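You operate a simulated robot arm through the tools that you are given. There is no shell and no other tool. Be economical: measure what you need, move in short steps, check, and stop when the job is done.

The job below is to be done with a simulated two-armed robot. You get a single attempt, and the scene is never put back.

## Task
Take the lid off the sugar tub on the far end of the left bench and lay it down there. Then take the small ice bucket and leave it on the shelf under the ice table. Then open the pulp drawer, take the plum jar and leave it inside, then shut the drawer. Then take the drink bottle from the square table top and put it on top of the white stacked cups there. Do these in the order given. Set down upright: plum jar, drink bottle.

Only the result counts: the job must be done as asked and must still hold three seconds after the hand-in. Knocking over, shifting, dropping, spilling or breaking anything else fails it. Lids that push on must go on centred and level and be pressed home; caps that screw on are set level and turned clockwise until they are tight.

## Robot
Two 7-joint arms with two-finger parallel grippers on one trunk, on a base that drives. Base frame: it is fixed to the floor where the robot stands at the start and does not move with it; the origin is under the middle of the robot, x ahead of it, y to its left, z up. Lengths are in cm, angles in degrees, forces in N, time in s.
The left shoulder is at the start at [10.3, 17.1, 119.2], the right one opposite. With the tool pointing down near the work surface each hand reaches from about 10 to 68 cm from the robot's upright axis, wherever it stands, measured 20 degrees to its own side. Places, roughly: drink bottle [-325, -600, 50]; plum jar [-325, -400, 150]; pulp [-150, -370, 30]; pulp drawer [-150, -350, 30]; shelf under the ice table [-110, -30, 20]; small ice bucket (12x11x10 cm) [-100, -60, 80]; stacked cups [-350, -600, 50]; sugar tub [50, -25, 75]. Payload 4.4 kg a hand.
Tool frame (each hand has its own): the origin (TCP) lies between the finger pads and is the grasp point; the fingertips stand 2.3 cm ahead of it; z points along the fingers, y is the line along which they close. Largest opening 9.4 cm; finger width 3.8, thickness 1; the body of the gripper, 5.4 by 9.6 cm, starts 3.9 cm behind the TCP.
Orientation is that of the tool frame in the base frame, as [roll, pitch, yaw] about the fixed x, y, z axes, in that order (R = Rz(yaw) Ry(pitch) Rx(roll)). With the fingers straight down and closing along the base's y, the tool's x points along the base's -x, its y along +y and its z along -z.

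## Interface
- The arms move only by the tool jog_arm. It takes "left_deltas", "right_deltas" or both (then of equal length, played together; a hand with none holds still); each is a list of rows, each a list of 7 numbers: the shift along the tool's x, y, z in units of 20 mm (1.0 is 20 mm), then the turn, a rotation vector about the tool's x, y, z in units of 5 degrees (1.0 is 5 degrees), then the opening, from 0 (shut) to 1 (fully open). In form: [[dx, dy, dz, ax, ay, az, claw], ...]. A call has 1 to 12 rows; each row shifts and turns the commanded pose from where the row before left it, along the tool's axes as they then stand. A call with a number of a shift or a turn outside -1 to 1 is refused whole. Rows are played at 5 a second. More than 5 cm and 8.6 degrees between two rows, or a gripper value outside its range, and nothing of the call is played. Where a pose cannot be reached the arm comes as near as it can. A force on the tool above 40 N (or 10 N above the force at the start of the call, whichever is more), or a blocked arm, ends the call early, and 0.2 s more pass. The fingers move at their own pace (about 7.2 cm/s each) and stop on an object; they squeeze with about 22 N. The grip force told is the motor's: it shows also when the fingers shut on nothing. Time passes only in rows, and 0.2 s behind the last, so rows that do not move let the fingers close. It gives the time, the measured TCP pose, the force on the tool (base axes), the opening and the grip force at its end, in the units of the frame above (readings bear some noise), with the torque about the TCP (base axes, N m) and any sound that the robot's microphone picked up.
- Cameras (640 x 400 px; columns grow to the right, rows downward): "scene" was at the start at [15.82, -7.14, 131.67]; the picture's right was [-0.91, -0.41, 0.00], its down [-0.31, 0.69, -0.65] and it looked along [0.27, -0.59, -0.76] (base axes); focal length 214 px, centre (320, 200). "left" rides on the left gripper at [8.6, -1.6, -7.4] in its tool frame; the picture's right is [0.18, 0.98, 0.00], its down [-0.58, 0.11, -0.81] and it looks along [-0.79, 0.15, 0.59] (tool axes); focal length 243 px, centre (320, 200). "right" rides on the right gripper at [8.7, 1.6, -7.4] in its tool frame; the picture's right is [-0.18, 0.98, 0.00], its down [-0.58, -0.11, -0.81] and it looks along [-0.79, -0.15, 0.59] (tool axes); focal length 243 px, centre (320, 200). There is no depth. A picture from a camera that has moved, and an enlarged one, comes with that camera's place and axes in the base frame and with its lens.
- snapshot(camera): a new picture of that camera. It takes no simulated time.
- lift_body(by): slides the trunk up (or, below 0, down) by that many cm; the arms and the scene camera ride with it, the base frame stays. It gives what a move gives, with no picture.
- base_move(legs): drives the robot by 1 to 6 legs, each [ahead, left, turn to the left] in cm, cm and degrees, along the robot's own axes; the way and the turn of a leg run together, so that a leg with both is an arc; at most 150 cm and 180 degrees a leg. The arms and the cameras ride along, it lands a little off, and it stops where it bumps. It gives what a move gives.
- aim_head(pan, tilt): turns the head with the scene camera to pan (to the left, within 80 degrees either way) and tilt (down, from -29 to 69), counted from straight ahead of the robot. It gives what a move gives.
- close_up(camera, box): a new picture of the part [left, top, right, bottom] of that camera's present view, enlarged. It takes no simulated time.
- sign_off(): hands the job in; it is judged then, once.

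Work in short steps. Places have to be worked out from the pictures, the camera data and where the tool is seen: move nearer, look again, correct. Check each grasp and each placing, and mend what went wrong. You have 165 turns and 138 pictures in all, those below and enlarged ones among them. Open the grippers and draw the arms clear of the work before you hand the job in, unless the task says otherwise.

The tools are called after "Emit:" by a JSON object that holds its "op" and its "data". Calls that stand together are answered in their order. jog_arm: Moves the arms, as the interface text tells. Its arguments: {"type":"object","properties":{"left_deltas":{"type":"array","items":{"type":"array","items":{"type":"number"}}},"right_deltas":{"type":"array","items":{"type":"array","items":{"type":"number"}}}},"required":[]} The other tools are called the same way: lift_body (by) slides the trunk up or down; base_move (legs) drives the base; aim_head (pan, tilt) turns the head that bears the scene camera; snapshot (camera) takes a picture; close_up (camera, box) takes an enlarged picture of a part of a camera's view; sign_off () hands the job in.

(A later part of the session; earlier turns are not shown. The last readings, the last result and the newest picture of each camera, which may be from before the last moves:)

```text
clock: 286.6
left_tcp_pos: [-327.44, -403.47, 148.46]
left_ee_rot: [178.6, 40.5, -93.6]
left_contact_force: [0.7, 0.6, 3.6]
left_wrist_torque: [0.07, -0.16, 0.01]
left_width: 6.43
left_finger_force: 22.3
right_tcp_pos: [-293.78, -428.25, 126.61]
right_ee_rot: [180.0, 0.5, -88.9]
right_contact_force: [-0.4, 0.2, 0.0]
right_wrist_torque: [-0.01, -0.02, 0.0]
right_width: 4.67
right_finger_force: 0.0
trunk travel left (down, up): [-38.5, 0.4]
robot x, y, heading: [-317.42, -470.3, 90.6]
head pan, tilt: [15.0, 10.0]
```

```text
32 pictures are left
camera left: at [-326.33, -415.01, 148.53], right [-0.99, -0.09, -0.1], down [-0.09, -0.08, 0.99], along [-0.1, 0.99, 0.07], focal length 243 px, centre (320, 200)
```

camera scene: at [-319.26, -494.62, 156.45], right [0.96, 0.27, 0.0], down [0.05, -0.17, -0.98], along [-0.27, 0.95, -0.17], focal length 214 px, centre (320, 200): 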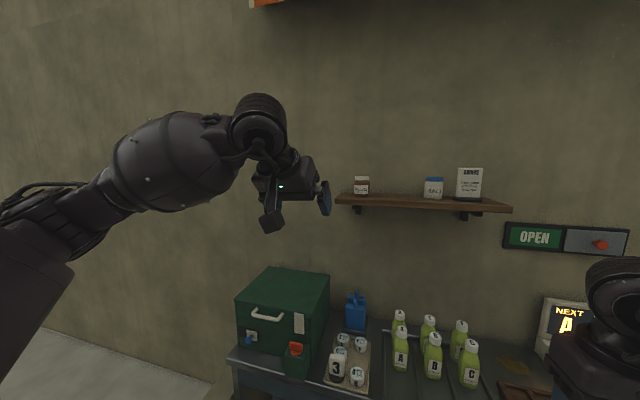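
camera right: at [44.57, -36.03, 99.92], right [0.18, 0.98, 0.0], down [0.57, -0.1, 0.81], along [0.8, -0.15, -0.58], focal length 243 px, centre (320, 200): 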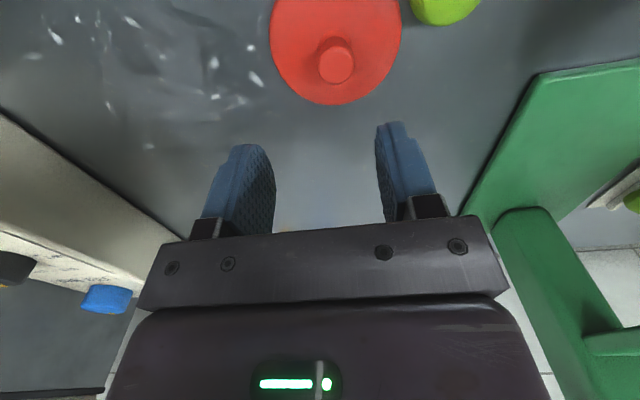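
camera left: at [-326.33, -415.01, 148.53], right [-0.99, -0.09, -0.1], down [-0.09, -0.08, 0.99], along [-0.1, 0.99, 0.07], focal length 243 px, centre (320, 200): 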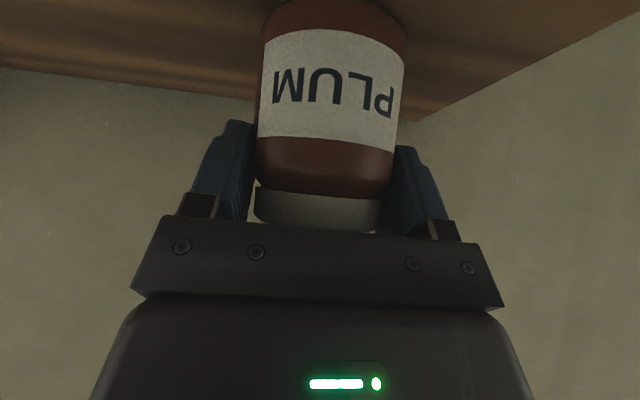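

Gripped. Lift 4 cm and back the base away from the wall.

Emit:
{"op": "jog_arm", "data": {"left_deltas": [[-0.32, 0, -0.38, 0, 0, 0, 0], [-0.48, 0, -0.57, 0, 0, 0, 0], [-0.48, 0, -0.57, 0, 0, 0, 0], [0, 0, 0, 0, 0, 0, 0]]}}

Emit:
{"op": "base_move", "data": {"legs": [[-38, 0, 0]]}}

Emit:
{"op": "snapshot", "data": {"camera": "left"}}

```text
clock: 287.6
left_tcp_pos: [-327.3, -403.31, 152.46]
left_ee_rot: [178.6, 40.4, -93.8]
left_contact_force: [0.6, -0.5, -1.8]
left_wrist_torque: [0.0, 0.01, 0.04]
left_width: 6.38
left_finger_force: 22.0
right_tcp_pos: [-293.79, -428.04, 126.47]
right_ee_rot: [-180.0, 0.5, -89.0]
right_contact_force: [0.7, 0.3, -0.1]
right_wrist_torque: [-0.01, -0.02, 0.0]
right_width: 4.69
right_finger_force: 0.0
trunk travel left (down, up): [-38.5, 0.4]
robot x, y, heading: [-317.09, -470.91, 90.2]
head pan, tilt: [15.0, 10.0]
```

```text
clock: 290.0
left_tcp_pos: [-327.03, -442.18, 152.44]
left_ee_rot: [178.5, 40.5, -93.8]
left_contact_force: [0.1, -0.1, -2.5]
left_wrist_torque: [0.02, -0.02, 0.0]
left_width: 6.41
left_finger_force: 21.9
right_tcp_pos: [-293.36, -466.95, 126.56]
right_ee_rot: [-179.9, 0.5, -89.0]
right_contact_force: [-0.2, -0.1, -0.5]
right_wrist_torque: [0.0, -0.01, -0.05]
right_width: 4.67
right_finger_force: 0.1
trunk travel left (down, up): [-38.5, 0.4]
robot x, y, heading: [-317.04, -509.45, 90.2]
head pan, tilt: [15.0, 10.0]
```

```text
31 pictures are left
camera left: at [-325.95, -453.79, 152.44], right [-0.99, -0.09, -0.1], down [-0.09, -0.08, 0.99], along [-0.1, 0.99, 0.07], focal length 243 px, centre (320, 200)
```

left: 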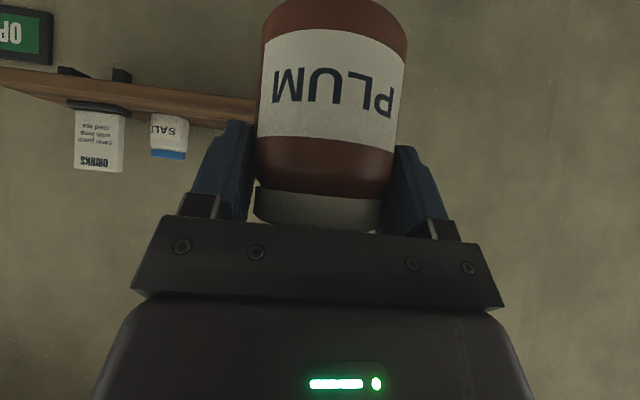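

Jar held. Pull the hand in, lower the trunk to travel height, and slide right toward the doorway, then turn to face +x.

Emit:
{"op": "jog_arm", "data": {"left_deltas": [[0.674, 0, -0.566, 0, 0.42, 0, 0], [0.693, 0, -0.542, 0, 0.42, 0, 0], [0.712, 0, -0.517, 0, 0.42, 0, 0], [0.73, 0, -0.492, 0, 0.42, 0, 0], [0.746, 0, -0.466, 0, 0.42, 0, 0], [0.77, 0, -0.427, 0, 0.42, 0, 0], [0.784, 0, -0.4, 0, 0.42, 0, 0], [0.798, 0, -0.372, 0, 0.42, 0, 0], [0.81, 0, -0.344, 0, 0.42, 0, 0], [0.822, 0, -0.315, 0, 0.42, 0, 0], [0.832, 0, -0.287, 0, 0.42, 0, 0], [0.842, 0, -0.257, 0, 0.42, 0, 0]]}}

Emit:
{"op": "lift_body", "data": {"by": -18}}

Emit:
{"op": "base_move", "data": {"legs": [[0, -150, 0], [0, -67, 0], [0, 0, -90], [112, 0, 0]]}}

```text
clock: 292.6
left_tcp_pos: [-327.93, -463.43, 152.25]
left_ee_rot: [178.7, 15.2, -93.2]
left_contact_force: [0.0, -0.7, -1.7]
left_wrist_torque: [0.02, 0.0, 0.02]
left_width: 6.4
left_finger_force: 21.9
right_tcp_pos: [-293.46, -467.02, 126.45]
right_ee_rot: [180.0, 0.5, -88.9]
right_contact_force: [-0.3, -0.5, 0.5]
right_wrist_torque: [0.0, 0.0, 0.01]
right_width: 4.72
right_finger_force: 0.0
trunk travel left (down, up): [-38.5, 0.4]
robot x, y, heading: [-316.86, -509.47, 90.5]
head pan, tilt: [15.0, 10.0]
```

```text
clock: 294.6
left_tcp_pos: [-328.07, -463.43, 134.45]
left_ee_rot: [178.8, 15.3, -93.1]
left_contact_force: [-0.2, 0.2, -1.7]
left_wrist_torque: [0.02, 0.01, -0.03]
left_width: 6.41
left_finger_force: 22.1
right_tcp_pos: [-293.39, -467.04, 108.49]
right_ee_rot: [-180.0, 0.6, -89.1]
right_contact_force: [-0.1, -0.3, -0.8]
right_wrist_torque: [0.0, -0.03, -0.02]
right_width: 4.68
right_finger_force: 0.1
trunk travel left (down, up): [-20.5, 18.4]
robot x, y, heading: [-316.88, -509.53, 90.5]
head pan, tilt: [15.0, 10.0]
```

```text
clock: 322.9
left_tcp_pos: [56.91, -499.84, 134.21]
left_ee_rot: [178.8, 15.2, 176.0]
left_contact_force: [-0.3, 0.3, -1.7]
left_wrist_torque: [0.01, -0.02, 0.02]
left_width: 6.38
left_finger_force: 21.7
right_tcp_pos: [52.69, -534.36, 108.53]
right_ee_rot: [-180.0, 0.5, -179.9]
right_contact_force: [-0.7, -0.2, -0.2]
right_wrist_torque: [0.01, -0.03, 0.02]
right_width: 4.71
right_finger_force: 0.1
trunk travel left (down, up): [-20.5, 18.4]
robot x, y, heading: [10.91, -510.17, -0.4]
head pan, tilt: [15.0, 10.0]
```

Slide left (+y) back through the doorway at x≈16, then back off from the bags and continue.

Emit:
{"op": "base_move", "data": {"legs": [[5.5, 0, 0.4], [0, 120, 0], [0, 80, 0], [-14, 0, 0], [0, 55, 0]]}}

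Emit:
{"op": "aim_head", "data": {"pan": -40, "tilt": 30}}

Emit:
{"op": "snapshot", "data": {"camera": "scene"}}

```text
clock: 347.2
left_tcp_pos: [43.72, -243.0, 134.14]
left_ee_rot: [178.8, 15.2, 177.6]
left_contact_force: [-0.9, 0.4, -2.7]
left_wrist_torque: [0.0, -0.02, -0.02]
left_width: 6.39
left_finger_force: 22.2
right_tcp_pos: [40.32, -277.6, 108.51]
right_ee_rot: [-179.9, 0.5, -178.3]
right_contact_force: [-0.2, 0.4, 0.1]
right_wrist_torque: [0.0, 0.01, 0.01]
right_width: 4.7
right_finger_force: 0.0
trunk travel left (down, up): [-20.5, 18.4]
robot x, y, heading: [-2.05, -254.76, 1.1]
head pan, tilt: [15.0, 10.0]
```

```text
clock: 348.4
left_tcp_pos: [43.81, -242.9, 134.09]
left_ee_rot: [178.8, 15.2, 177.5]
left_contact_force: [0.5, -0.8, -2.3]
left_wrist_torque: [0.03, -0.05, -0.02]
left_width: 6.34
left_finger_force: 22.2
right_tcp_pos: [40.4, -277.62, 108.51]
right_ee_rot: [-180.0, 0.5, -178.3]
right_contact_force: [1.1, -0.1, -0.5]
right_wrist_torque: [-0.02, 0.03, 0.02]
right_width: 4.73
right_finger_force: 0.0
trunk travel left (down, up): [-20.5, 18.4]
robot x, y, heading: [-2.49, -254.58, 1.1]
head pan, tilt: [-40.0, 30.0]
```

```text
30 pictures are left
camera scene: at [17.4, -260.17, 134.57], right [-0.63, -0.78, 0.0], down [-0.39, 0.31, -0.87], along [0.67, -0.54, -0.5], focal length 214 px, centre (320, 200)
```

scene: 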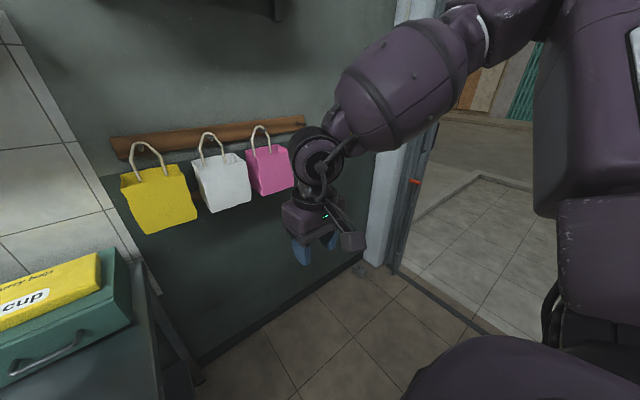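

Inside with jar held. Back off, turn to heading ≈-97°, and slide right to face the drawer.

Emit:
{"op": "base_move", "data": {"legs": [[-50, 0, 0], [0, 30, 0], [0, 0, -98.5], [0, -98, 0]]}}

Emit:
{"op": "aim_head", "data": {"pan": 0, "tilt": 45}}

Emit:
{"op": "snapshot", "data": {"camera": "scene"}}

```text
clock: 366.8
left_tcp_pos: [-144.5, -263.76, 134.16]
left_ee_rot: [178.8, 15.1, 81.2]
left_contact_force: [1.1, -0.3, -2.4]
left_wrist_torque: [-0.01, 0.01, 0.01]
left_width: 6.34
left_finger_force: 22.1
right_tcp_pos: [-178.4, -256.65, 108.57]
right_ee_rot: [-179.9, 0.6, 85.4]
right_contact_force: [-0.4, -0.3, 0.2]
right_wrist_torque: [-0.02, 0.01, 0.02]
right_width: 4.71
right_finger_force: 0.1
trunk travel left (down, up): [-20.5, 18.4]
robot x, y, heading: [-150.82, -216.96, -95.0]
head pan, tilt: [-40.0, 30.0]
```

```text
clock: 367.9
left_tcp_pos: [-144.47, -263.73, 134.24]
left_ee_rot: [178.8, 15.2, 81.5]
left_contact_force: [-1.2, -0.4, -2.1]
left_wrist_torque: [-0.01, -0.01, -0.03]
left_width: 6.35
left_finger_force: 22.4
right_tcp_pos: [-178.45, -256.61, 108.46]
right_ee_rot: [-180.0, 0.5, 85.4]
right_contact_force: [-0.9, 0.4, 0.3]
right_wrist_torque: [0.02, 0.02, 0.04]
right_width: 4.72
right_finger_force: 0.0
trunk travel left (down, up): [-20.5, 18.4]
robot x, y, heading: [-150.98, -216.63, -95.0]
head pan, tilt: [0.0, 45.0]
```

```text
29 pictures are left
camera scene: at [-152.74, -237.37, 132.31], right [-1.0, 0.09, 0.0], down [0.06, 0.7, -0.71], along [-0.06, -0.7, -0.71], focal length 214 px, centre (320, 200)
```

scene: 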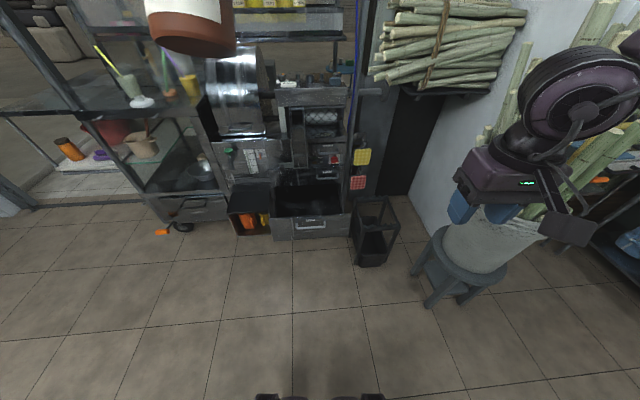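

Zoom on the open drawer interior.

Emit:
{"op": "close_up", "data": {"camera": "scene", "box": [250, 170, 370, 250]}}

```text
5.00 times, centred on (310, 210) of scene
camera zoom: at [-152.74, -237.37, 132.31], right [-1.0, 0.09, 0.0], down [0.06, 0.7, -0.71], along [-0.06, -0.7, -0.71], focal length 1072 px, centre (370, 150)
```

zoom: 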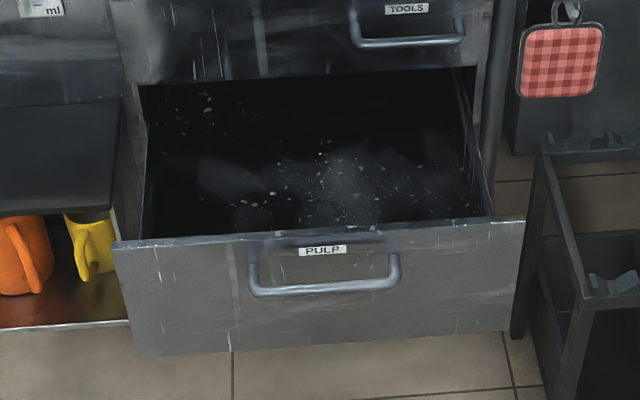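

Drawer floor is about z≈28, front edge top z≈46.5 at y≈-310, interior x -131…-170. Tuck the right arm as before and lower the trunk.

Emit:
{"op": "jog_arm", "data": {"right_deltas": [[0, 0.8, -1, 0, 0, 0, 0.5], [0, 0.8, -1, 0, 0, 0, 0.5], [0, 0.8, -1, 0, 0, 0, 0.5], [0, 0.8, -1, 0, 0, 0, 0.5], [0, 0, -1, 0, 0, 0, 0.5]]}}

Emit:
{"op": "lift_body", "data": {"by": -20}}

```text
clock: 369.1
left_tcp_pos: [-144.53, -263.81, 134.28]
left_ee_rot: [178.8, 15.1, 81.1]
left_contact_force: [-1.0, 0.3, -1.9]
left_wrist_torque: [0.0, 0.03, -0.02]
left_width: 6.37
left_finger_force: 22.3
right_tcp_pos: [-172.25, -257.23, 118.42]
right_ee_rot: [180.0, 0.5, 85.5]
right_contact_force: [-0.6, 0.0, 0.4]
right_wrist_torque: [0.01, -0.03, 0.02]
right_width: 4.74
right_finger_force: 0.0
trunk travel left (down, up): [-20.5, 18.4]
robot x, y, heading: [-150.92, -216.47, -94.7]
head pan, tilt: [0.0, 45.0]
```

```text
clock: 371.0
left_tcp_pos: [-144.41, -264.5, 114.35]
left_ee_rot: [178.4, 14.4, 81.5]
left_contact_force: [1.5, -8.2, -6.2]
left_wrist_torque: [-0.02, 0.12, -0.28]
left_width: 6.38
left_finger_force: 21.9
right_tcp_pos: [-172.43, -261.08, 92.65]
right_ee_rot: [179.8, -14.6, 85.4]
right_contact_force: [-0.6, 1.1, 0.9]
right_wrist_torque: [0.0, -0.01, 0.0]
right_width: 4.71
right_finger_force: 0.0
trunk travel left (down, up): [-0.9, 37.9]
robot x, y, heading: [-151.37, -216.65, -95.2]
head pan, tilt: [0.0, 45.0]
stopped: the force on the tool passed its limit at 77 N (the readings are from after the stop); the commanded pose is now the measured one
```

The leaning torso touched the left hand; grip still fine. Move the hand forward away, then down and out.

Emit:
{"op": "jog_arm", "data": {"left_deltas": [[-0.87, 0, 0.22, 0, 0, 0, 0], [-0.87, 0, 0.22, 0, 0, 0, 0], [-0.87, 0, 0.22, 0, 0, 0, 0], [-0.87, 0, 0.22, 0, 0, 0, 0], [-0.87, 0, 0.22, 0, 0, 0, 0], [-0.87, 0, 0.22, 0, 0, 0, 0], [-0.87, 0, 0.22, 0, 0, 0, 0], [-0.87, 0, 0.22, 0, 0, 0, 0]]}}

Emit:
{"op": "snapshot", "data": {"camera": "scene"}}

Emit:
{"op": "snapshot", "data": {"camera": "left"}}

```text
clock: 372.8
left_tcp_pos: [-146.23, -278.9, 114.45]
left_ee_rot: [178.5, 14.6, 81.5]
left_contact_force: [0.0, 0.5, -2.3]
left_wrist_torque: [-0.02, -0.01, 0.0]
left_width: 6.39
left_finger_force: 21.7
right_tcp_pos: [-172.51, -261.1, 92.72]
right_ee_rot: [179.9, -14.6, 85.4]
right_contact_force: [0.5, 0.1, -0.7]
right_wrist_torque: [0.01, -0.03, -0.02]
right_width: 4.7
right_finger_force: 0.0
trunk travel left (down, up): [-0.9, 37.9]
robot x, y, heading: [-150.96, -217.09, -95.3]
head pan, tilt: [0.0, 45.0]
```

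```text
27 pictures are left
camera scene: at [-154.32, -255.0, 108.8], right [-1.0, 0.09, 0.0], down [0.06, 0.7, -0.71], along [-0.06, -0.7, -0.71], focal length 214 px, centre (320, 200)
```

scene: 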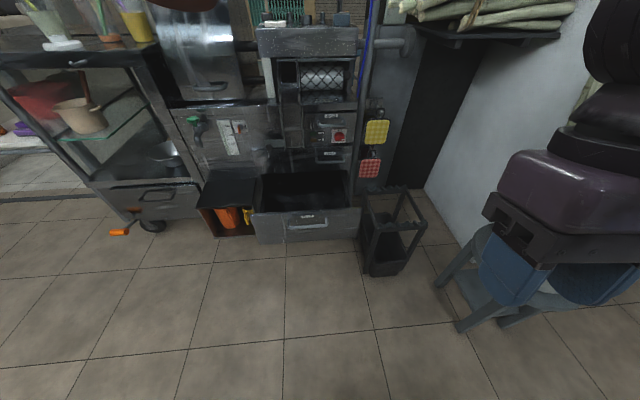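

```text
26 pictures are left
camera left: at [-146.63, -268.57, 119.44], right [1.0, 0.04, -0.02], down [0.03, -0.37, 0.93], along [0.03, -0.93, -0.37], focal length 243 px, centre (320, 200)
```

left: 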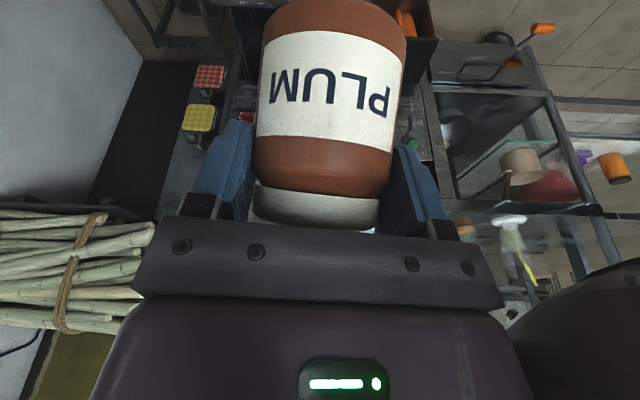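

Jar secure. Extend the left hand forward and down to pitch 40°, still ahead of the open drawer.

Emit:
{"op": "jog_arm", "data": {"left_deltas": [[-0.137, 0, 1, 0, -0.21, 0, 0], [-0.12, 0, 1, 0, -0.21, 0, 0], [-0.1, 0, 1, 0, -0.21, 0, 0], [-0.08, 0, 1, 0, -0.21, 0, 0], [-0.06, 0, 1, 0, -0.21, 0, 0], [-0.04, 0, 1, 0, -0.21, 0, 0], [-0.02, 0, 1, 0, -0.21, 0, 0], [0, 0, 1, 0, -0.21, 0, 0], [0.02, 0, 1, 0, -0.21, 0, 0], [0.04, 0, 1, 0, -0.21, 0, 0], [0.06, 0, 1, 0, -0.21, 0, 0], [0.075, 0, 1, 0, -0.21, 0, 0]]}}

Emit:
{"op": "jog_arm", "data": {"left_deltas": [[0.09, 0, 1, 0, -0.21, 0, 0], [0.11, 0, 1, 0, -0.21, 0, 0], [0.13, 0, 1, 0, -0.21, 0, 0], [0.15, 0, 1, 0, -0.21, 0, 0], [0.17, 0, 1, 0, -0.21, 0, 0], [0.19, 0, 1, 0, -0.21, 0, 0], [0.21, 0, 1, 0, -0.21, 0, 0], [0.23, 0, 0.98, 0, -0.21, 0, 0], [0.25, 0, 0.98, 0, -0.21, 0, 0]]}}

Emit:
{"op": "snapshot", "data": {"camera": "scene"}}

```text
clock: 375.4
left_tcp_pos: [-147.18, -287.71, 92.07]
left_ee_rot: [178.4, 27.2, 81.1]
left_contact_force: [0.8, -0.8, -2.5]
left_wrist_torque: [-0.02, 0.02, 0.0]
left_width: 6.39
left_finger_force: 22.3
right_tcp_pos: [-172.45, -261.07, 92.68]
right_ee_rot: [179.9, -14.6, 85.4]
right_contact_force: [0.3, 0.9, -0.3]
right_wrist_torque: [-0.02, -0.02, -0.01]
right_width: 4.71
right_finger_force: 0.1
trunk travel left (down, up): [-0.9, 37.9]
robot x, y, heading: [-151.07, -216.88, -95.1]
head pan, tilt: [0.0, 45.0]
```

```text
clock: 377.4
left_tcp_pos: [-147.6, -294.16, 75.25]
left_ee_rot: [178.2, 36.6, 80.9]
left_contact_force: [-0.7, -0.2, -2.1]
left_wrist_torque: [0.04, -0.01, 0.01]
left_width: 6.37
left_finger_force: 21.8
right_tcp_pos: [-172.58, -261.08, 92.81]
right_ee_rot: [179.9, -14.6, 85.4]
right_contact_force: [-0.2, 0.2, 1.2]
right_wrist_torque: [0.03, 0.0, -0.02]
right_width: 4.75
right_finger_force: 0.0
trunk travel left (down, up): [-0.9, 37.9]
robot x, y, heading: [-150.79, -216.61, -94.9]
head pan, tilt: [0.0, 45.0]
```

```text
25 pictures are left
camera scene: at [-154.31, -255.01, 108.8], right [-1.0, 0.09, 0.0], down [0.06, 0.7, -0.71], along [-0.06, -0.7, -0.71], focal length 214 px, centre (320, 200)
```

scene: 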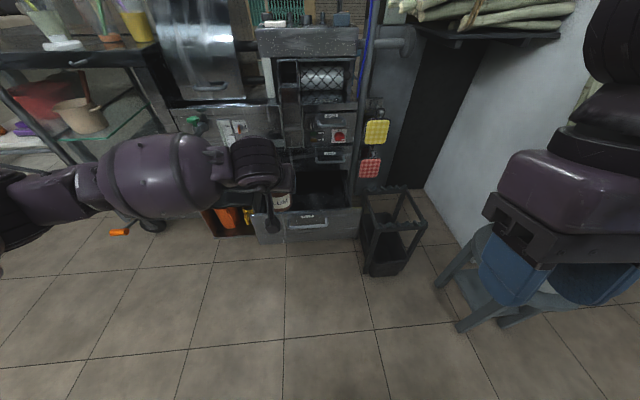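

Lower to z≈57 here (in front of the drawer), then drive forward so the jar passes over the drawer front.

Emit:
{"op": "jog_arm", "data": {"left_deltas": [[0.59, 0, 0.8, 0, -0.1, 0, 0], [0.59, 0, 0.8, 0, -0.1, 0, 0], [0.59, 0, 0.8, 0, -0.1, 0, 0], [0.59, 0, 0.8, 0, -0.1, 0, 0], [0.59, 0, 0.8, 0, -0.1, 0, 0], [0.6, 0, 0.79, 0, -0.1, 0, 0], [0.6, 0, 0.79, 0, 0, 0, 0], [0.6, 0, 0.79, 0, 0, 0, 0], [0.6, 0, 0.79, 0, 0, 0, 0]]}}

Emit:
{"op": "base_move", "data": {"legs": [[27, 0, -2]]}}

Emit:
{"op": "aim_head", "data": {"pan": 5, "tilt": 55}}

Emit:
{"op": "snapshot", "data": {"camera": "scene"}}

```text
clock: 379.4
left_tcp_pos: [-147.42, -294.84, 57.33]
left_ee_rot: [178.1, 39.6, 80.7]
left_contact_force: [-0.4, 0.0, -2.3]
left_wrist_torque: [0.03, -0.01, 0.0]
left_width: 6.36
left_finger_force: 21.6
right_tcp_pos: [-172.6, -261.05, 92.66]
right_ee_rot: [179.9, -14.6, 85.5]
right_contact_force: [0.2, -0.1, -0.8]
right_wrist_torque: [0.0, 0.02, -0.03]
right_width: 4.71
right_finger_force: 0.1
trunk travel left (down, up): [-0.9, 37.9]
robot x, y, heading: [-150.86, -216.83, -95.5]
head pan, tilt: [0.0, 45.0]
```

```text
clock: 381.3
left_tcp_pos: [-152.76, -321.89, 57.37]
left_ee_rot: [178.2, 39.6, 78.8]
left_contact_force: [0.4, -0.2, -1.7]
left_wrist_torque: [0.01, 0.05, 0.0]
left_width: 6.35
left_finger_force: 22.2
right_tcp_pos: [-176.78, -287.12, 92.63]
right_ee_rot: [179.8, -14.6, 83.5]
right_contact_force: [0.8, 0.5, -0.9]
right_wrist_torque: [0.0, 0.02, 0.01]
right_width: 4.7
right_finger_force: 0.0
trunk travel left (down, up): [-0.9, 37.9]
robot x, y, heading: [-153.68, -243.61, -97.1]
head pan, tilt: [0.0, 45.0]
```

```text
clock: 382.1
left_tcp_pos: [-152.8, -321.72, 57.41]
left_ee_rot: [178.1, 39.6, 78.7]
left_contact_force: [-0.3, 0.4, -3.3]
left_wrist_torque: [0.01, 0.01, 0.02]
left_width: 6.35
left_finger_force: 21.8
right_tcp_pos: [-176.71, -287.09, 92.61]
right_ee_rot: [179.9, -14.6, 83.6]
right_contact_force: [0.8, -0.4, -0.9]
right_wrist_torque: [-0.01, 0.03, -0.01]
right_width: 4.72
right_finger_force: 0.2
trunk travel left (down, up): [-0.9, 37.9]
robot x, y, heading: [-153.94, -243.57, -97.1]
head pan, tilt: [5.0, 55.0]
```

```text
24 pictures are left
camera scene: at [-157.67, -280.8, 107.47], right [-1.0, 0.04, 0.0], down [0.03, 0.82, -0.57], along [-0.02, -0.57, -0.82], focal length 214 px, centre (320, 200)
```

scene: 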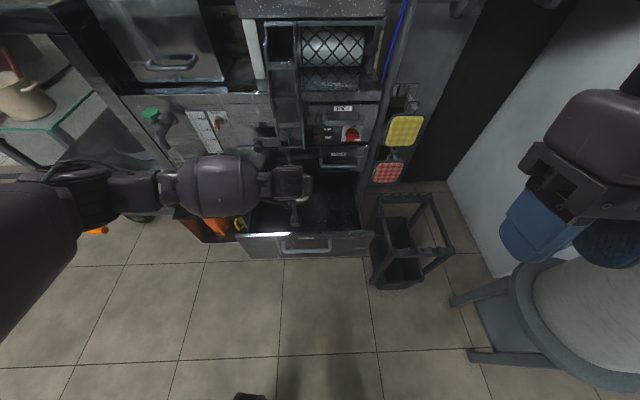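

Jar is above the drawer. Advance ~7 cm deeper while descending, then straight down to z≈38.

Emit:
{"op": "jog_arm", "data": {"left_deltas": [[0.08, 0.2, 1, 0, 0, 0, 0], [0.08, 0.2, 1, 0, 0, 0, 0], [0.08, 0.2, 1, 0, 0, 0, 0], [0.08, 0.2, 1, 0, 0, 0, 0], [0.08, 0.2, 1, 0, 0, 0, 0], [0.08, 0, 1, 0, 0, 0, 0], [0.573, 0, 0.693, 0, 0, 0, 0], [0.573, 0, 0.693, 0, 0, 0, 0], [0.573, 0, 0.693, 0, 0, 0, 0], [0.573, 0, 0.693, 0, 0, 0, 0]]}}

Emit:
{"op": "snapshot", "data": {"camera": "left"}}

Emit:
{"op": "close_up", "data": {"camera": "scene", "box": [200, 130, 400, 270]}}

```text
clock: 384.3
left_tcp_pos: [-151.55, -329.1, 40.38]
left_ee_rot: [178.1, 39.6, 78.8]
left_contact_force: [-0.2, 0.2, -2.3]
left_wrist_torque: [0.03, 0.03, -0.02]
left_width: 6.38
left_finger_force: 21.9
right_tcp_pos: [-176.78, -287.11, 92.69]
right_ee_rot: [179.8, -14.6, 83.5]
right_contact_force: [0.0, -0.4, 0.4]
right_wrist_torque: [-0.01, 0.02, 0.01]
right_width: 4.68
right_finger_force: 0.0
trunk travel left (down, up): [-0.9, 37.9]
robot x, y, heading: [-153.9, -243.36, -97.1]
head pan, tilt: [5.0, 55.0]
```

```text
23 pictures are left
camera left: at [-151.29, -317.59, 40.55], right [1.0, -0.03, -0.09], down [0.09, 0.05, 0.99], along [-0.03, -1.0, 0.05], focal length 243 px, centre (320, 200)
```

left: 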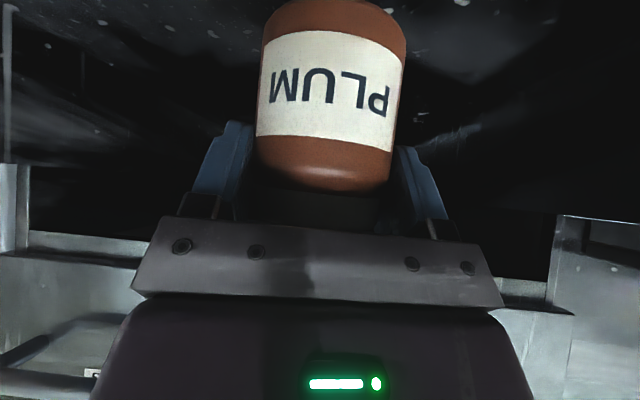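

```text
2.86 times, centred on (300, 200) of scene
camera zoom: at [-157.67, -280.82, 107.46], right [-1.0, 0.03, 0.0], down [0.03, 0.82, -0.57], along [-0.02, -0.57, -0.82], focal length 613 px, centre (377, 200)
```

zoom: 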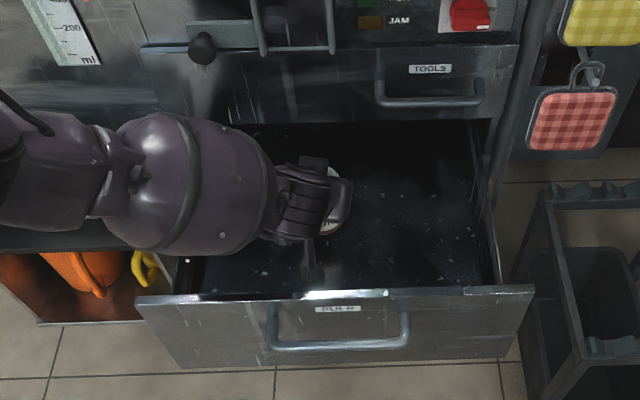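

Jar hangs inside the drawer. Lower in small steps until the base touches.

Emit:
{"op": "jog_arm", "data": {"left_deltas": [[0.32, 0, 0.385, 0, 0, 0, 0], [0.32, 0, 0.385, 0, 0, 0, 0], [0.32, 0, 0.385, 0, 0, 0, 0], [0.32, 0, 0.385, 0, 0, 0, 0], [0.22, 0, 0.27, 0, 0, 0, 0], [0.22, 0, 0.27, 0, 0, 0, 0], [0.22, 0, 0.27, 0, 0, 0, 0], [0.22, 0, 0.27, 0, 0, 0, 0]]}}

```text
clock: 385.8
left_tcp_pos: [-151.6, -330.01, 35.46]
left_ee_rot: [178.0, 40.7, 79.1]
left_contact_force: [-0.7, -3.1, 28.1]
left_wrist_torque: [0.42, 0.44, 0.03]
left_width: 6.43
left_finger_force: 22.2
right_tcp_pos: [-176.68, -286.96, 92.8]
right_ee_rot: [179.9, -14.3, 83.5]
right_contact_force: [-0.2, -0.9, 0.6]
right_wrist_torque: [-0.01, -0.01, -0.01]
right_width: 4.7
right_finger_force: 0.1
trunk travel left (down, up): [-0.9, 37.9]
robot x, y, heading: [-153.55, -243.52, -97.2]
head pan, tilt: [5.0, 55.0]
stopped in row 7 (left hand): the force on the tool passed its limit at 42 N (the readings are from after the stop); the commanded pose is now the measured one
```

Base touched at TCP z≈35.5. Ease up 3 mm and open the fingers slowly, then look.

Emit:
{"op": "jog_arm", "data": {"left_deltas": [[-0.1, 0, -0.12, 0, 0, 0, 0], [0, 0, 0, 0, 0, 0, 0.72], [0, 0, 0, 0, 0, 0, 0.8], [0, 0, 0, 0, 0, 0, 0.95], [0, 0, 0, 0, 0, 0, 0.95]]}}

Emit:
{"op": "snapshot", "data": {"camera": "left"}}

```text
clock: 387.0
left_tcp_pos: [-151.5, -329.41, 35.29]
left_ee_rot: [178.2, 40.1, 78.8]
left_contact_force: [0.6, -0.6, -0.5]
left_wrist_torque: [0.0, -0.03, -0.01]
left_width: 8.92
left_finger_force: 0.0
right_tcp_pos: [-176.73, -287.24, 92.7]
right_ee_rot: [179.9, -14.6, 83.6]
right_contact_force: [-0.1, 0.5, 0.1]
right_wrist_torque: [0.01, -0.01, 0.0]
right_width: 4.69
right_finger_force: 0.1
trunk travel left (down, up): [-0.9, 37.9]
robot x, y, heading: [-153.72, -243.58, -97.1]
head pan, tilt: [5.0, 55.0]
```

```text
21 pictures are left
camera left: at [-151.23, -318.02, 35.29], right [1.0, -0.03, -0.09], down [0.1, 0.06, 0.99], along [-0.02, -1.0, 0.06], focal length 243 px, centre (320, 200)
```

left: 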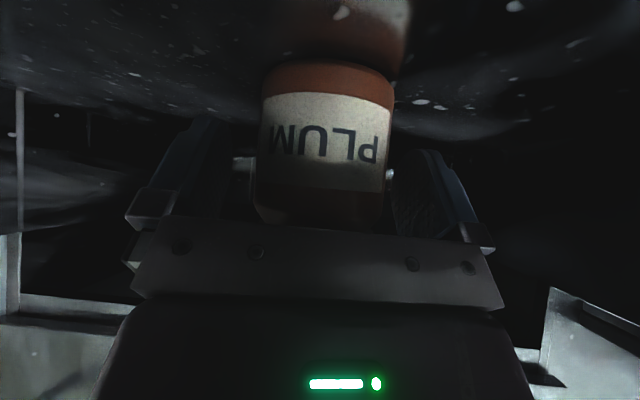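

Jar stands upright. Withdraw straight up 16 cm, then drive back.

Emit:
{"op": "jog_arm", "data": {"left_deltas": [[-0.32, 0, -0.385, 0, 0, 0, 0.95], [-0.64, 0, -0.77, 0, 0, 0, 0.95], [-0.64, 0, -0.77, 0, 0, 0, 0.95], [-0.64, 0, -0.77, 0, 0, 0, 0.95], [-0.64, 0, -0.77, 0, 0, 0, 0.95], [-0.64, 0, -0.77, 0, 0, 0, 0.95], [-0.64, 0, -0.77, 0, 0, 0, 0.95], [-0.64, 0, -0.77, 0, 0, 0, 0.95], [-0.64, 0, -0.77, 0, 0, 0, 0.95]]}}

Emit:
{"op": "base_move", "data": {"legs": [[-24, 0, 0]]}}

Emit:
{"op": "close_up", "data": {"camera": "scene", "box": [180, 60, 440, 240]}}

```text
clock: 389.0
left_tcp_pos: [-152.02, -329.3, 52.37]
left_ee_rot: [178.1, 40.0, 78.9]
left_contact_force: [0.0, 0.1, -1.3]
left_wrist_torque: [-0.01, 0.02, -0.02]
left_width: 8.93
left_finger_force: 0.1
right_tcp_pos: [-176.79, -287.12, 92.66]
right_ee_rot: [179.9, -14.6, 83.7]
right_contact_force: [-0.4, -1.0, -0.3]
right_wrist_torque: [-0.03, 0.0, 0.05]
right_width: 4.72
right_finger_force: 0.0
trunk travel left (down, up): [-0.9, 37.9]
robot x, y, heading: [-153.88, -243.57, -96.8]
head pan, tilt: [5.0, 55.0]
```

```text
clock: 390.8
left_tcp_pos: [-149.3, -305.66, 52.26]
left_ee_rot: [178.1, 40.0, 78.8]
left_contact_force: [-0.3, -0.6, 0.1]
left_wrist_torque: [-0.04, 0.03, 0.01]
left_width: 8.93
left_finger_force: 0.0
right_tcp_pos: [-173.84, -263.42, 92.74]
right_ee_rot: [179.9, -14.6, 83.5]
right_contact_force: [0.5, 0.0, 0.0]
right_wrist_torque: [-0.02, 0.01, 0.0]
right_width: 4.7
right_finger_force: 0.1
trunk travel left (down, up): [-0.9, 37.9]
robot x, y, heading: [-150.98, -219.67, -97.0]
head pan, tilt: [5.0, 55.0]
```

```text
2.22 times, centred on (310, 150) of scene
camera zoom: at [-154.79, -257.16, 107.49], right [-1.0, 0.04, 0.0], down [0.03, 0.82, -0.57], along [-0.02, -0.57, -0.82], focal length 477 px, centre (342, 311)
```

zoom: 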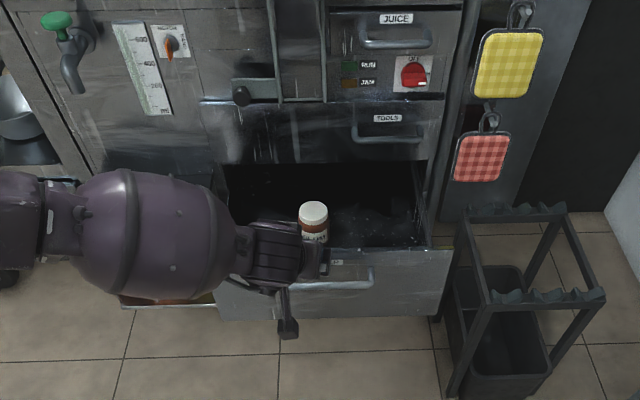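

Jar is upright in the drawer. Back off 6 cm, close the fingers and lower to z≈46 to push the drawer front above its handle.

Emit:
{"op": "base_move", "data": {"legs": [[-6, 0, 0]]}}

Emit:
{"op": "jog_arm", "data": {"left_deltas": [[0.6, 0, 0.72, 0, 0, 0, 0], [0.6, 0, 0.72, 0, 0, 0, 0], [0.6, 0, 0.72, 0, 0, 0, 0], [0, 0, 0, 0, 0, 0, 0], [0, 0, 0, 0, 0, 0, 0]]}}

Emit:
{"op": "base_move", "data": {"legs": [[15, 0, 0]]}}

Emit:
{"op": "close_up", "data": {"camera": "scene", "box": [180, 60, 440, 240]}}

```text
clock: 391.8
left_tcp_pos: [-148.59, -299.92, 52.28]
left_ee_rot: [178.1, 40.1, 78.7]
left_contact_force: [0.9, -0.8, -0.5]
left_wrist_torque: [0.02, -0.02, -0.02]
left_width: 8.93
left_finger_force: 0.0
right_tcp_pos: [-173.35, -257.61, 92.88]
right_ee_rot: [179.8, -14.5, 83.5]
right_contact_force: [-0.6, 0.1, 0.2]
right_wrist_torque: [0.05, 0.0, 0.03]
right_width: 4.69
right_finger_force: 0.1
trunk travel left (down, up): [-0.9, 37.9]
robot x, y, heading: [-150.0, -213.93, -97.1]
head pan, tilt: [5.0, 55.0]
```

```text
clock: 393.0
left_tcp_pos: [-148.29, -300.1, 46.59]
left_ee_rot: [178.1, 39.9, 78.8]
left_contact_force: [0.1, 0.0, -0.4]
left_wrist_torque: [0.02, -0.04, 0.0]
left_width: 0.0
left_finger_force: 22.1
right_tcp_pos: [-173.29, -257.81, 92.72]
right_ee_rot: [179.9, -14.7, 83.4]
right_contact_force: [-0.7, -0.1, -1.0]
right_wrist_torque: [-0.01, -0.01, -0.02]
right_width: 4.71
right_finger_force: 0.0
trunk travel left (down, up): [-0.9, 37.9]
robot x, y, heading: [-149.71, -213.72, -97.2]
head pan, tilt: [5.0, 55.0]
```

```text
clock: 394.3
left_tcp_pos: [-149.89, -314.63, 46.52]
left_ee_rot: [178.1, 40.0, 79.1]
left_contact_force: [-0.1, 0.1, -0.5]
left_wrist_torque: [-0.02, 0.01, 0.01]
left_width: 0.0
left_finger_force: 22.0
right_tcp_pos: [-174.94, -272.56, 92.64]
right_ee_rot: [179.7, -14.5, 83.6]
right_contact_force: [-0.4, 0.3, 0.1]
right_wrist_torque: [-0.02, -0.04, -0.01]
right_width: 4.7
right_finger_force: 0.0
trunk travel left (down, up): [-0.9, 37.9]
robot x, y, heading: [-152.33, -228.65, -96.7]
head pan, tilt: [5.0, 55.0]
```

```text
2.22 times, centred on (310, 150) of scene
camera zoom: at [-155.81, -266.2, 107.45], right [-1.0, 0.03, 0.0], down [0.03, 0.82, -0.57], along [-0.02, -0.57, -0.82], focal length 477 px, centre (342, 311)
```

zoom: 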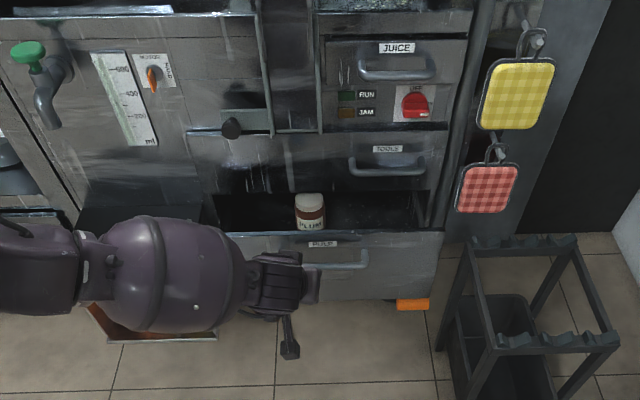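

The drawer is moving in and the jar stays upright. Push a further 12 cm, then the rest.

Emit:
{"op": "base_move", "data": {"legs": [[12, 0, 0]]}}

Emit:
{"op": "base_move", "data": {"legs": [[7.5, 0, 0]]}}

Emit:
{"op": "close_up", "data": {"camera": "scene", "box": [180, 60, 440, 240]}}

```text
clock: 395.6
left_tcp_pos: [-151.4, -326.3, 46.42]
left_ee_rot: [178.0, 40.0, 79.0]
left_contact_force: [-0.4, -0.6, 0.0]
left_wrist_torque: [0.01, -0.01, -0.02]
left_width: 0.0
left_finger_force: 22.0
right_tcp_pos: [-176.27, -284.14, 92.74]
right_ee_rot: [179.8, -14.5, 83.6]
right_contact_force: [-0.4, 0.7, -0.5]
right_wrist_torque: [0.0, -0.01, -0.03]
right_width: 4.69
right_finger_force: 0.1
trunk travel left (down, up): [-0.9, 37.9]
robot x, y, heading: [-153.83, -240.32, -97.2]
head pan, tilt: [5.0, 55.0]
```

```text
clock: 396.6
left_tcp_pos: [-152.08, -331.84, 46.37]
left_ee_rot: [178.2, 39.5, 79.1]
left_contact_force: [-0.1, 1.6, 1.0]
left_wrist_torque: [-0.01, 0.01, 0.04]
left_width: 0.0
left_finger_force: 22.3
right_tcp_pos: [-177.0, -290.12, 92.56]
right_ee_rot: [179.9, -14.6, 83.5]
right_contact_force: [0.6, -0.8, -0.1]
right_wrist_torque: [-0.02, 0.0, 0.0]
right_width: 4.72
right_finger_force: 0.0
trunk travel left (down, up): [-0.9, 37.9]
robot x, y, heading: [-154.08, -246.81, -96.7]
head pan, tilt: [5.0, 55.0]
stopped in leg 1: the force on the tool passed its limit at 179 N (the readings are from after the stop); the commanded pose is now the measured one
```

```text
2.22 times, centred on (310, 150) of scene
camera zoom: at [-157.99, -283.81, 107.47], right [-1.0, 0.03, 0.0], down [0.03, 0.82, -0.57], along [-0.02, -0.57, -0.82], focal length 477 px, centre (342, 311)
```

zoom: 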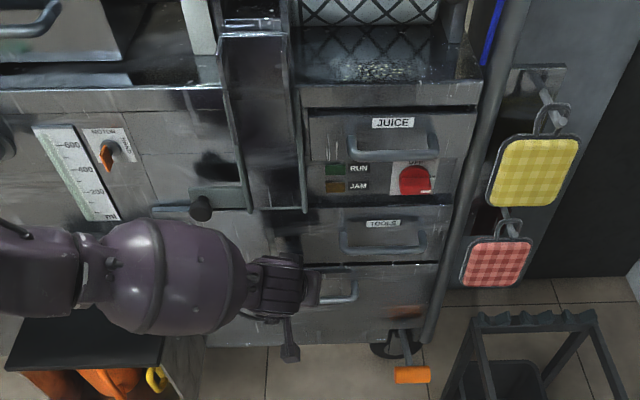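

Strong stop: drawer seems shut. Back off and verify.

Emit:
{"op": "base_move", "data": {"legs": [[-28, 0, 0]]}}

Emit:
{"op": "close_up", "data": {"camera": "scene", "box": [180, 30, 440, 210]}}

```text
clock: 398.6
left_tcp_pos: [-148.63, -304.31, 46.42]
left_ee_rot: [178.3, 39.5, 79.0]
left_contact_force: [0.6, -0.6, 0.3]
left_wrist_torque: [-0.01, 0.03, -0.03]
left_width: 0.0
left_finger_force: 22.6
right_tcp_pos: [-173.8, -262.68, 92.66]
right_ee_rot: [179.9, -14.6, 83.5]
right_contact_force: [-0.4, -0.1, -0.9]
right_wrist_torque: [0.03, -0.01, 0.01]
right_width: 4.72
right_finger_force: 0.0
trunk travel left (down, up): [-0.9, 37.9]
robot x, y, heading: [-150.82, -218.88, -96.9]
head pan, tilt: [5.0, 55.0]
```

```text
2.22 times, centred on (310, 120) of scene
camera zoom: at [-154.61, -256.21, 107.49], right [-1.0, 0.03, 0.0], down [0.03, 0.82, -0.57], along [-0.02, -0.57, -0.82], focal length 477 px, centre (342, 378)
```

zoom: 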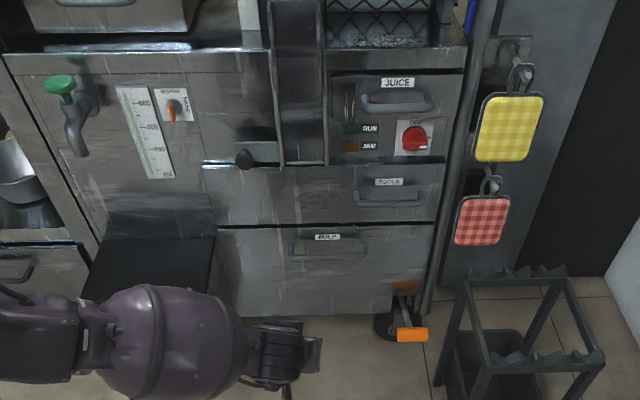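

The drawer is shut flush. Now raise the trunk and tuck the left arm for the trip outside.

Emit:
{"op": "lift_body", "data": {"by": 20}}

Emit:
{"op": "jog_arm", "data": {"left_deltas": [[0.44, 0, -0.88, 0, 0.66, 0, 0.3], [0.493, 0, -0.853, 0, 0.66, 0, 0.3], [0.537, 0, -0.826, 0, 0.66, 0, 0.3], [0.579, 0, -0.796, 0, 0.66, 0, 0.3], [0.634, 0, -0.754, 0, 0.66, 0, 0.3], [0.672, 0, -0.72, 0, 0.66, 0, 0.3], [0.709, 0, -0.684, 0, 0.66, 0, 0.3], [0.755, 0, -0.633, 0, 0.66, 0, 0.3], [0.787, 0, -0.59, 0, 0.66, 0, 0.3], [0.817, 0, -0.55, 0, 0.66, 0, 0.3], [0.844, 0, -0.507, 0, 0.66, 0, 0.3], [0.875, 0, -0.45, 0, 0.66, 0, 0.3]]}}

Emit:
{"op": "jog_arm", "data": {"left_deltas": [[0.8, 0.3, -1, 0, 0, 0, 0.3], [0.8, 0.3, -1, 0, 0, 0, 0.3], [0.8, 0.3, -1, 0, 0, 0, 0.3], [0.8, 0.3, -1, 0, 0, 0, 0.3], [0.8, 0.3, -1, 0, 0, 0, 0.3], [0.8, 0.3, -1, 0, 0, 0, 0.3], [0.8, 0.3, -1, 0, 0, 0, 0.3], [0.8, 0, -1, 0, 0, 0, 0.3], [0.8, 0, -1, 0, 0, 0, 0.3], [0.8, 0, -1, 0, 0, 0, 0.3], [0.8, 0, -1, 0, 0, 0, 0.3], [0.8, 0, -1, 0, 0, 0, 0.3]], "right_deltas": [[0, -0.3, 0, 0, -0.25, 0, 0.5], [0, -0.3, 0, 0, -0.25, 0, 0.5], [0, -0.3, 0, 0, -0.25, 0, 0.5], [0, -0.3, 0, 0, -0.25, 0, 0.5], [0, -0.3, 0, 0, -0.25, 0, 0.5], [0, -0.3, 0, 0, -0.25, 0, 0.5], [0, -0.3, 0, 0, -0.25, 0, 0.5], [0, 0, 0, 0, -0.25, 0, 0.5], [0, 0, 0, 0, -0.25, 0, 0.5], [0, 0, 0, 0, -0.25, 0, 0.5], [0, 0, 0, 0, -0.25, 0, 0.5], [0, 0, 0, 0, 0, 0, 0.5]]}}

```text
clock: 400.7
left_tcp_pos: [-149.26, -308.06, 78.58]
left_ee_rot: [177.3, 48.8, 78.3]
left_contact_force: [-0.2, 0.8, -0.6]
left_wrist_torque: [0.0, 0.03, 0.03]
left_width: 0.0
left_finger_force: 21.7
right_tcp_pos: [-173.73, -262.77, 112.43]
right_ee_rot: [179.9, -14.7, 83.5]
right_contact_force: [-0.3, 0.3, -0.6]
right_wrist_torque: [-0.01, -0.01, 0.01]
right_width: 4.67
right_finger_force: 0.1
trunk travel left (down, up): [-20.9, 17.9]
robot x, y, heading: [-150.74, -218.8, -96.9]
head pan, tilt: [5.0, 55.0]
```

```text
clock: 403.3
left_tcp_pos: [-145.54, -285.2, 84.86]
left_ee_rot: [178.1, 9.4, 80.1]
left_contact_force: [0.7, 0.2, 0.0]
left_wrist_torque: [-0.01, -0.01, 0.02]
left_width: 2.81
left_finger_force: 0.1
right_tcp_pos: [-173.74, -262.72, 112.65]
right_ee_rot: [180.0, -14.6, 83.5]
right_contact_force: [0.1, 0.7, 0.2]
right_wrist_torque: [-0.01, 0.01, 0.01]
right_width: 4.71
right_finger_force: 0.1
trunk travel left (down, up): [-20.9, 17.9]
robot x, y, heading: [-150.9, -218.96, -97.2]
head pan, tilt: [5.0, 55.0]
```

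```text
clock: 405.9
left_tcp_pos: [-138.2, -263.35, 105.33]
left_ee_rot: [178.2, 9.3, 80.2]
left_contact_force: [-0.6, 0.5, 0.7]
left_wrist_torque: [0.02, 0.01, 0.01]
left_width: 2.84
left_finger_force: 0.1
right_tcp_pos: [-177.92, -262.2, 112.58]
right_ee_rot: [179.9, -1.1, 83.6]
right_contact_force: [-0.2, -0.5, 0.1]
right_wrist_torque: [0.03, 0.0, -0.02]
right_width: 4.69
right_finger_force: 0.0
trunk travel left (down, up): [-20.9, 17.9]
robot x, y, heading: [-150.94, -218.75, -97.3]
head pan, tilt: [5.0, 55.0]
```

Travel back out: slide left, turn to face +x, then approach the doorway.

Emit:
{"op": "base_move", "data": {"legs": [[0, 100, 0], [0, 0, 97.3], [46, 0, 0], [0, -80, 0]]}}

```text
clock: 428.6
left_tcp_pos: [35.34, -296.98, 105.43]
left_ee_rot: [178.2, 9.4, 176.8]
left_contact_force: [0.7, 0.4, -0.7]
left_wrist_torque: [0.03, -0.02, 0.01]
left_width: 2.83
left_finger_force: 0.0
right_tcp_pos: [38.64, -336.42, 112.68]
right_ee_rot: [180.0, -0.9, -179.8]
right_contact_force: [0.5, -0.4, 0.1]
right_wrist_torque: [-0.02, -0.04, 0.02]
right_width: 4.7
right_finger_force: 0.1
trunk travel left (down, up): [-20.9, 17.9]
robot x, y, heading: [-7.23, -314.61, -0.6]
head pan, tilt: [5.0, 55.0]
```

Emit:
{"op": "base_move", "data": {"legs": [[24.5, 0, 0.6], [0, -120, 0], [0, -80, 0]]}}

```text
clock: 448.0
left_tcp_pos: [63.74, -497.71, 105.4]
left_ee_rot: [178.2, 9.4, 178.9]
left_contact_force: [0.0, -0.2, -0.3]
left_wrist_torque: [0.04, 0.02, 0.01]
left_width: 2.8
left_finger_force: 0.1
right_tcp_pos: [68.43, -537.2, 112.59]
right_ee_rot: [-180.0, -0.9, -177.9]
right_contact_force: [-0.5, 0.6, 0.7]
right_wrist_torque: [0.0, -0.03, 0.03]
right_width: 4.72
right_finger_force: 0.1
trunk travel left (down, up): [-20.9, 17.9]
robot x, y, heading: [22.02, -516.56, 1.8]
head pan, tilt: [5.0, 55.0]
```

Outside again. Turn to face −y, back up a bit, and slide right along the pavement toward the square table.

Emit:
{"op": "base_move", "data": {"legs": [[0, 0, -91.8], [-24, 0, 0], [0, -150, 0], [0, -150, 0], [0, -40, 0]]}}

Emit:
{"op": "aim_head", "data": {"pan": 0, "tilt": 35}}

Emit:
{"op": "snapshot", "data": {"camera": "scene"}}

```text
clock: 483.1
left_tcp_pos: [-299.78, -526.61, 105.39]
left_ee_rot: [178.2, 9.4, 85.6]
left_contact_force: [-0.3, -0.5, -0.4]
left_wrist_torque: [0.0, -0.01, -0.03]
left_width: 2.82
left_finger_force: 0.0
right_tcp_pos: [-339.36, -529.02, 112.66]
right_ee_rot: [179.9, -1.0, 88.9]
right_contact_force: [-0.5, 0.2, -0.4]
right_wrist_torque: [0.0, 0.02, -0.01]
right_width: 4.68
right_finger_force: 0.0
trunk travel left (down, up): [-20.9, 17.9]
robot x, y, heading: [-316.44, -483.43, -91.6]
head pan, tilt: [5.0, 55.0]
```

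```text
clock: 483.9
left_tcp_pos: [-299.7, -526.59, 105.31]
left_ee_rot: [178.2, 9.4, 85.5]
left_contact_force: [-0.6, -0.8, -0.2]
left_wrist_torque: [0.0, 0.01, -0.01]
left_width: 2.83
left_finger_force: 0.0
right_tcp_pos: [-339.23, -529.03, 112.71]
right_ee_rot: [179.9, -1.0, 88.7]
right_contact_force: [-0.1, 0.3, -0.7]
right_wrist_torque: [0.01, -0.02, -0.01]
right_width: 4.72
right_finger_force: 0.0
trunk travel left (down, up): [-20.9, 17.9]
robot x, y, heading: [-316.65, -483.51, -91.9]
head pan, tilt: [0.0, 35.0]
```

```text
16 pictures are left
camera scene: at [-316.79, -504.56, 134.27], right [-1.0, 0.03, 0.0], down [0.02, 0.57, -0.82], along [-0.02, -0.82, -0.57], focal length 214 px, centre (320, 200)
```

scene: 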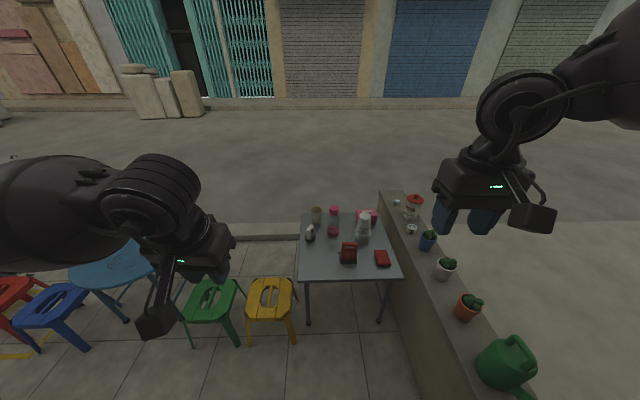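

Emit:
{"op": "close_up", "data": {"camera": "scene", "box": [280, 180, 430, 290]}}

```text
3.64 times, centred on (355, 235) of scene
camera zoom: at [-316.79, -504.56, 134.27], right [-1.0, 0.03, 0.0], down [0.02, 0.57, -0.82], along [-0.02, -0.82, -0.57], focal length 780 px, centre (193, 73)
```

zoom: 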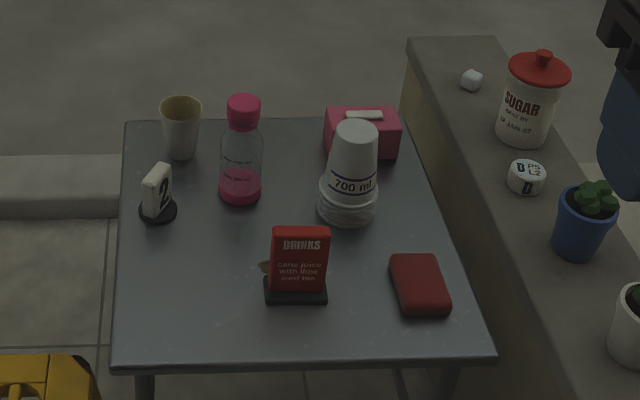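

The bottle (pink cap) is at ≈(-326.5,-596.5), top z≈66; inverted cup stack at ≈(-343,-593), top z≈62.7. I'll use the left hand tool-down on the cap. Extend and level the hand, lower the trunk 12 cm, and move the base.

Emit:
{"op": "jog_arm", "data": {"left_deltas": [[-0.98, 0, 0.15, 0, 0.19, 0, 1], [-0.98, 0, 0.14, 0, 0.19, 0, 1], [-0.98, 0, 0.12, 0, 0.19, 0, 1], [-0.98, 0, 0.1, 0, 0.19, 0, 1], [-1, 0, 0.08, 0, 0.19, 0, 1], [-1, 0, 0.06, 0, 0.19, 0, 1], [-1, 0, 0.05, 0, 0.19, 0, 1], [-1, 0, 0.03, 0, 0.19, 0, 1], [-1, 0, 0.02, 0, 0.19, 0, 1], [-1, 0, 0, 0.36, 0.19, 0, 1]]}}

Emit:
{"op": "lift_body", "data": {"by": -12}}

Emit:
{"op": "base_move", "data": {"legs": [[0, 0, 1.9], [0, -22, 0], [40, 0, 0]]}}

Emit:
{"op": "snapshot", "data": {"camera": "left"}}

```text
clock: 486.1
left_tcp_pos: [-301.35, -546.6, 105.7]
left_ee_rot: [-179.9, -0.1, 85.8]
left_contact_force: [0.5, -0.1, -0.2]
left_wrist_torque: [0.0, 0.02, 0.0]
left_width: 9.41
left_finger_force: 0.0
right_tcp_pos: [-339.31, -528.98, 112.63]
right_ee_rot: [180.0, -1.0, 88.8]
right_contact_force: [-0.2, -0.7, -0.6]
right_wrist_torque: [0.01, 0.03, 0.01]
right_width: 4.69
right_finger_force: 0.1
trunk travel left (down, up): [-20.9, 17.9]
robot x, y, heading: [-316.48, -483.68, -91.8]
head pan, tilt: [0.0, 35.0]
```

```text
clock: 487.6
left_tcp_pos: [-301.26, -546.29, 93.83]
left_ee_rot: [180.0, 0.2, 85.7]
left_contact_force: [0.4, -0.1, -0.2]
left_wrist_torque: [-0.03, 0.0, 0.0]
left_width: 9.39
left_finger_force: 0.0
right_tcp_pos: [-339.33, -528.83, 100.72]
right_ee_rot: [179.9, -0.6, 88.8]
right_contact_force: [0.1, 0.3, 0.6]
right_wrist_torque: [-0.01, -0.01, -0.03]
right_width: 4.71
right_finger_force: 0.0
trunk travel left (down, up): [-8.9, 29.9]
robot x, y, heading: [-316.15, -483.4, -91.5]
head pan, tilt: [0.0, 35.0]
```

```text
clock: 492.7
left_tcp_pos: [-321.74, -586.91, 93.59]
left_ee_rot: [-179.9, -0.1, 87.4]
left_contact_force: [0.1, -0.2, 0.4]
left_wrist_torque: [0.03, 0.01, -0.01]
left_width: 9.39
left_finger_force: 0.1
right_tcp_pos: [-360.35, -570.56, 100.66]
right_ee_rot: [179.8, -0.9, 90.3]
right_contact_force: [0.3, -0.7, -0.1]
right_wrist_torque: [0.01, 0.0, -0.02]
right_width: 4.67
right_finger_force: 0.0
trunk travel left (down, up): [-8.9, 29.9]
robot x, y, heading: [-339.07, -524.15, -90.1]
head pan, tilt: [0.0, 35.0]
```

```text
14 pictures are left
camera left: at [-323.07, -578.33, 101.08], right [0.99, 0.14, 0.0], down [0.08, -0.59, 0.81], along [0.11, -0.8, -0.59], focal length 243 px, centre (320, 200)
```

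left: 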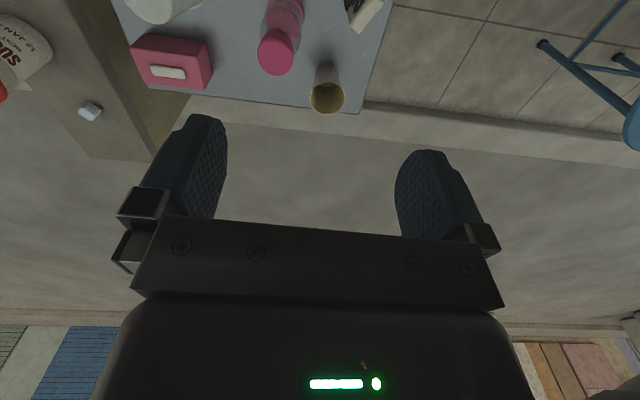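

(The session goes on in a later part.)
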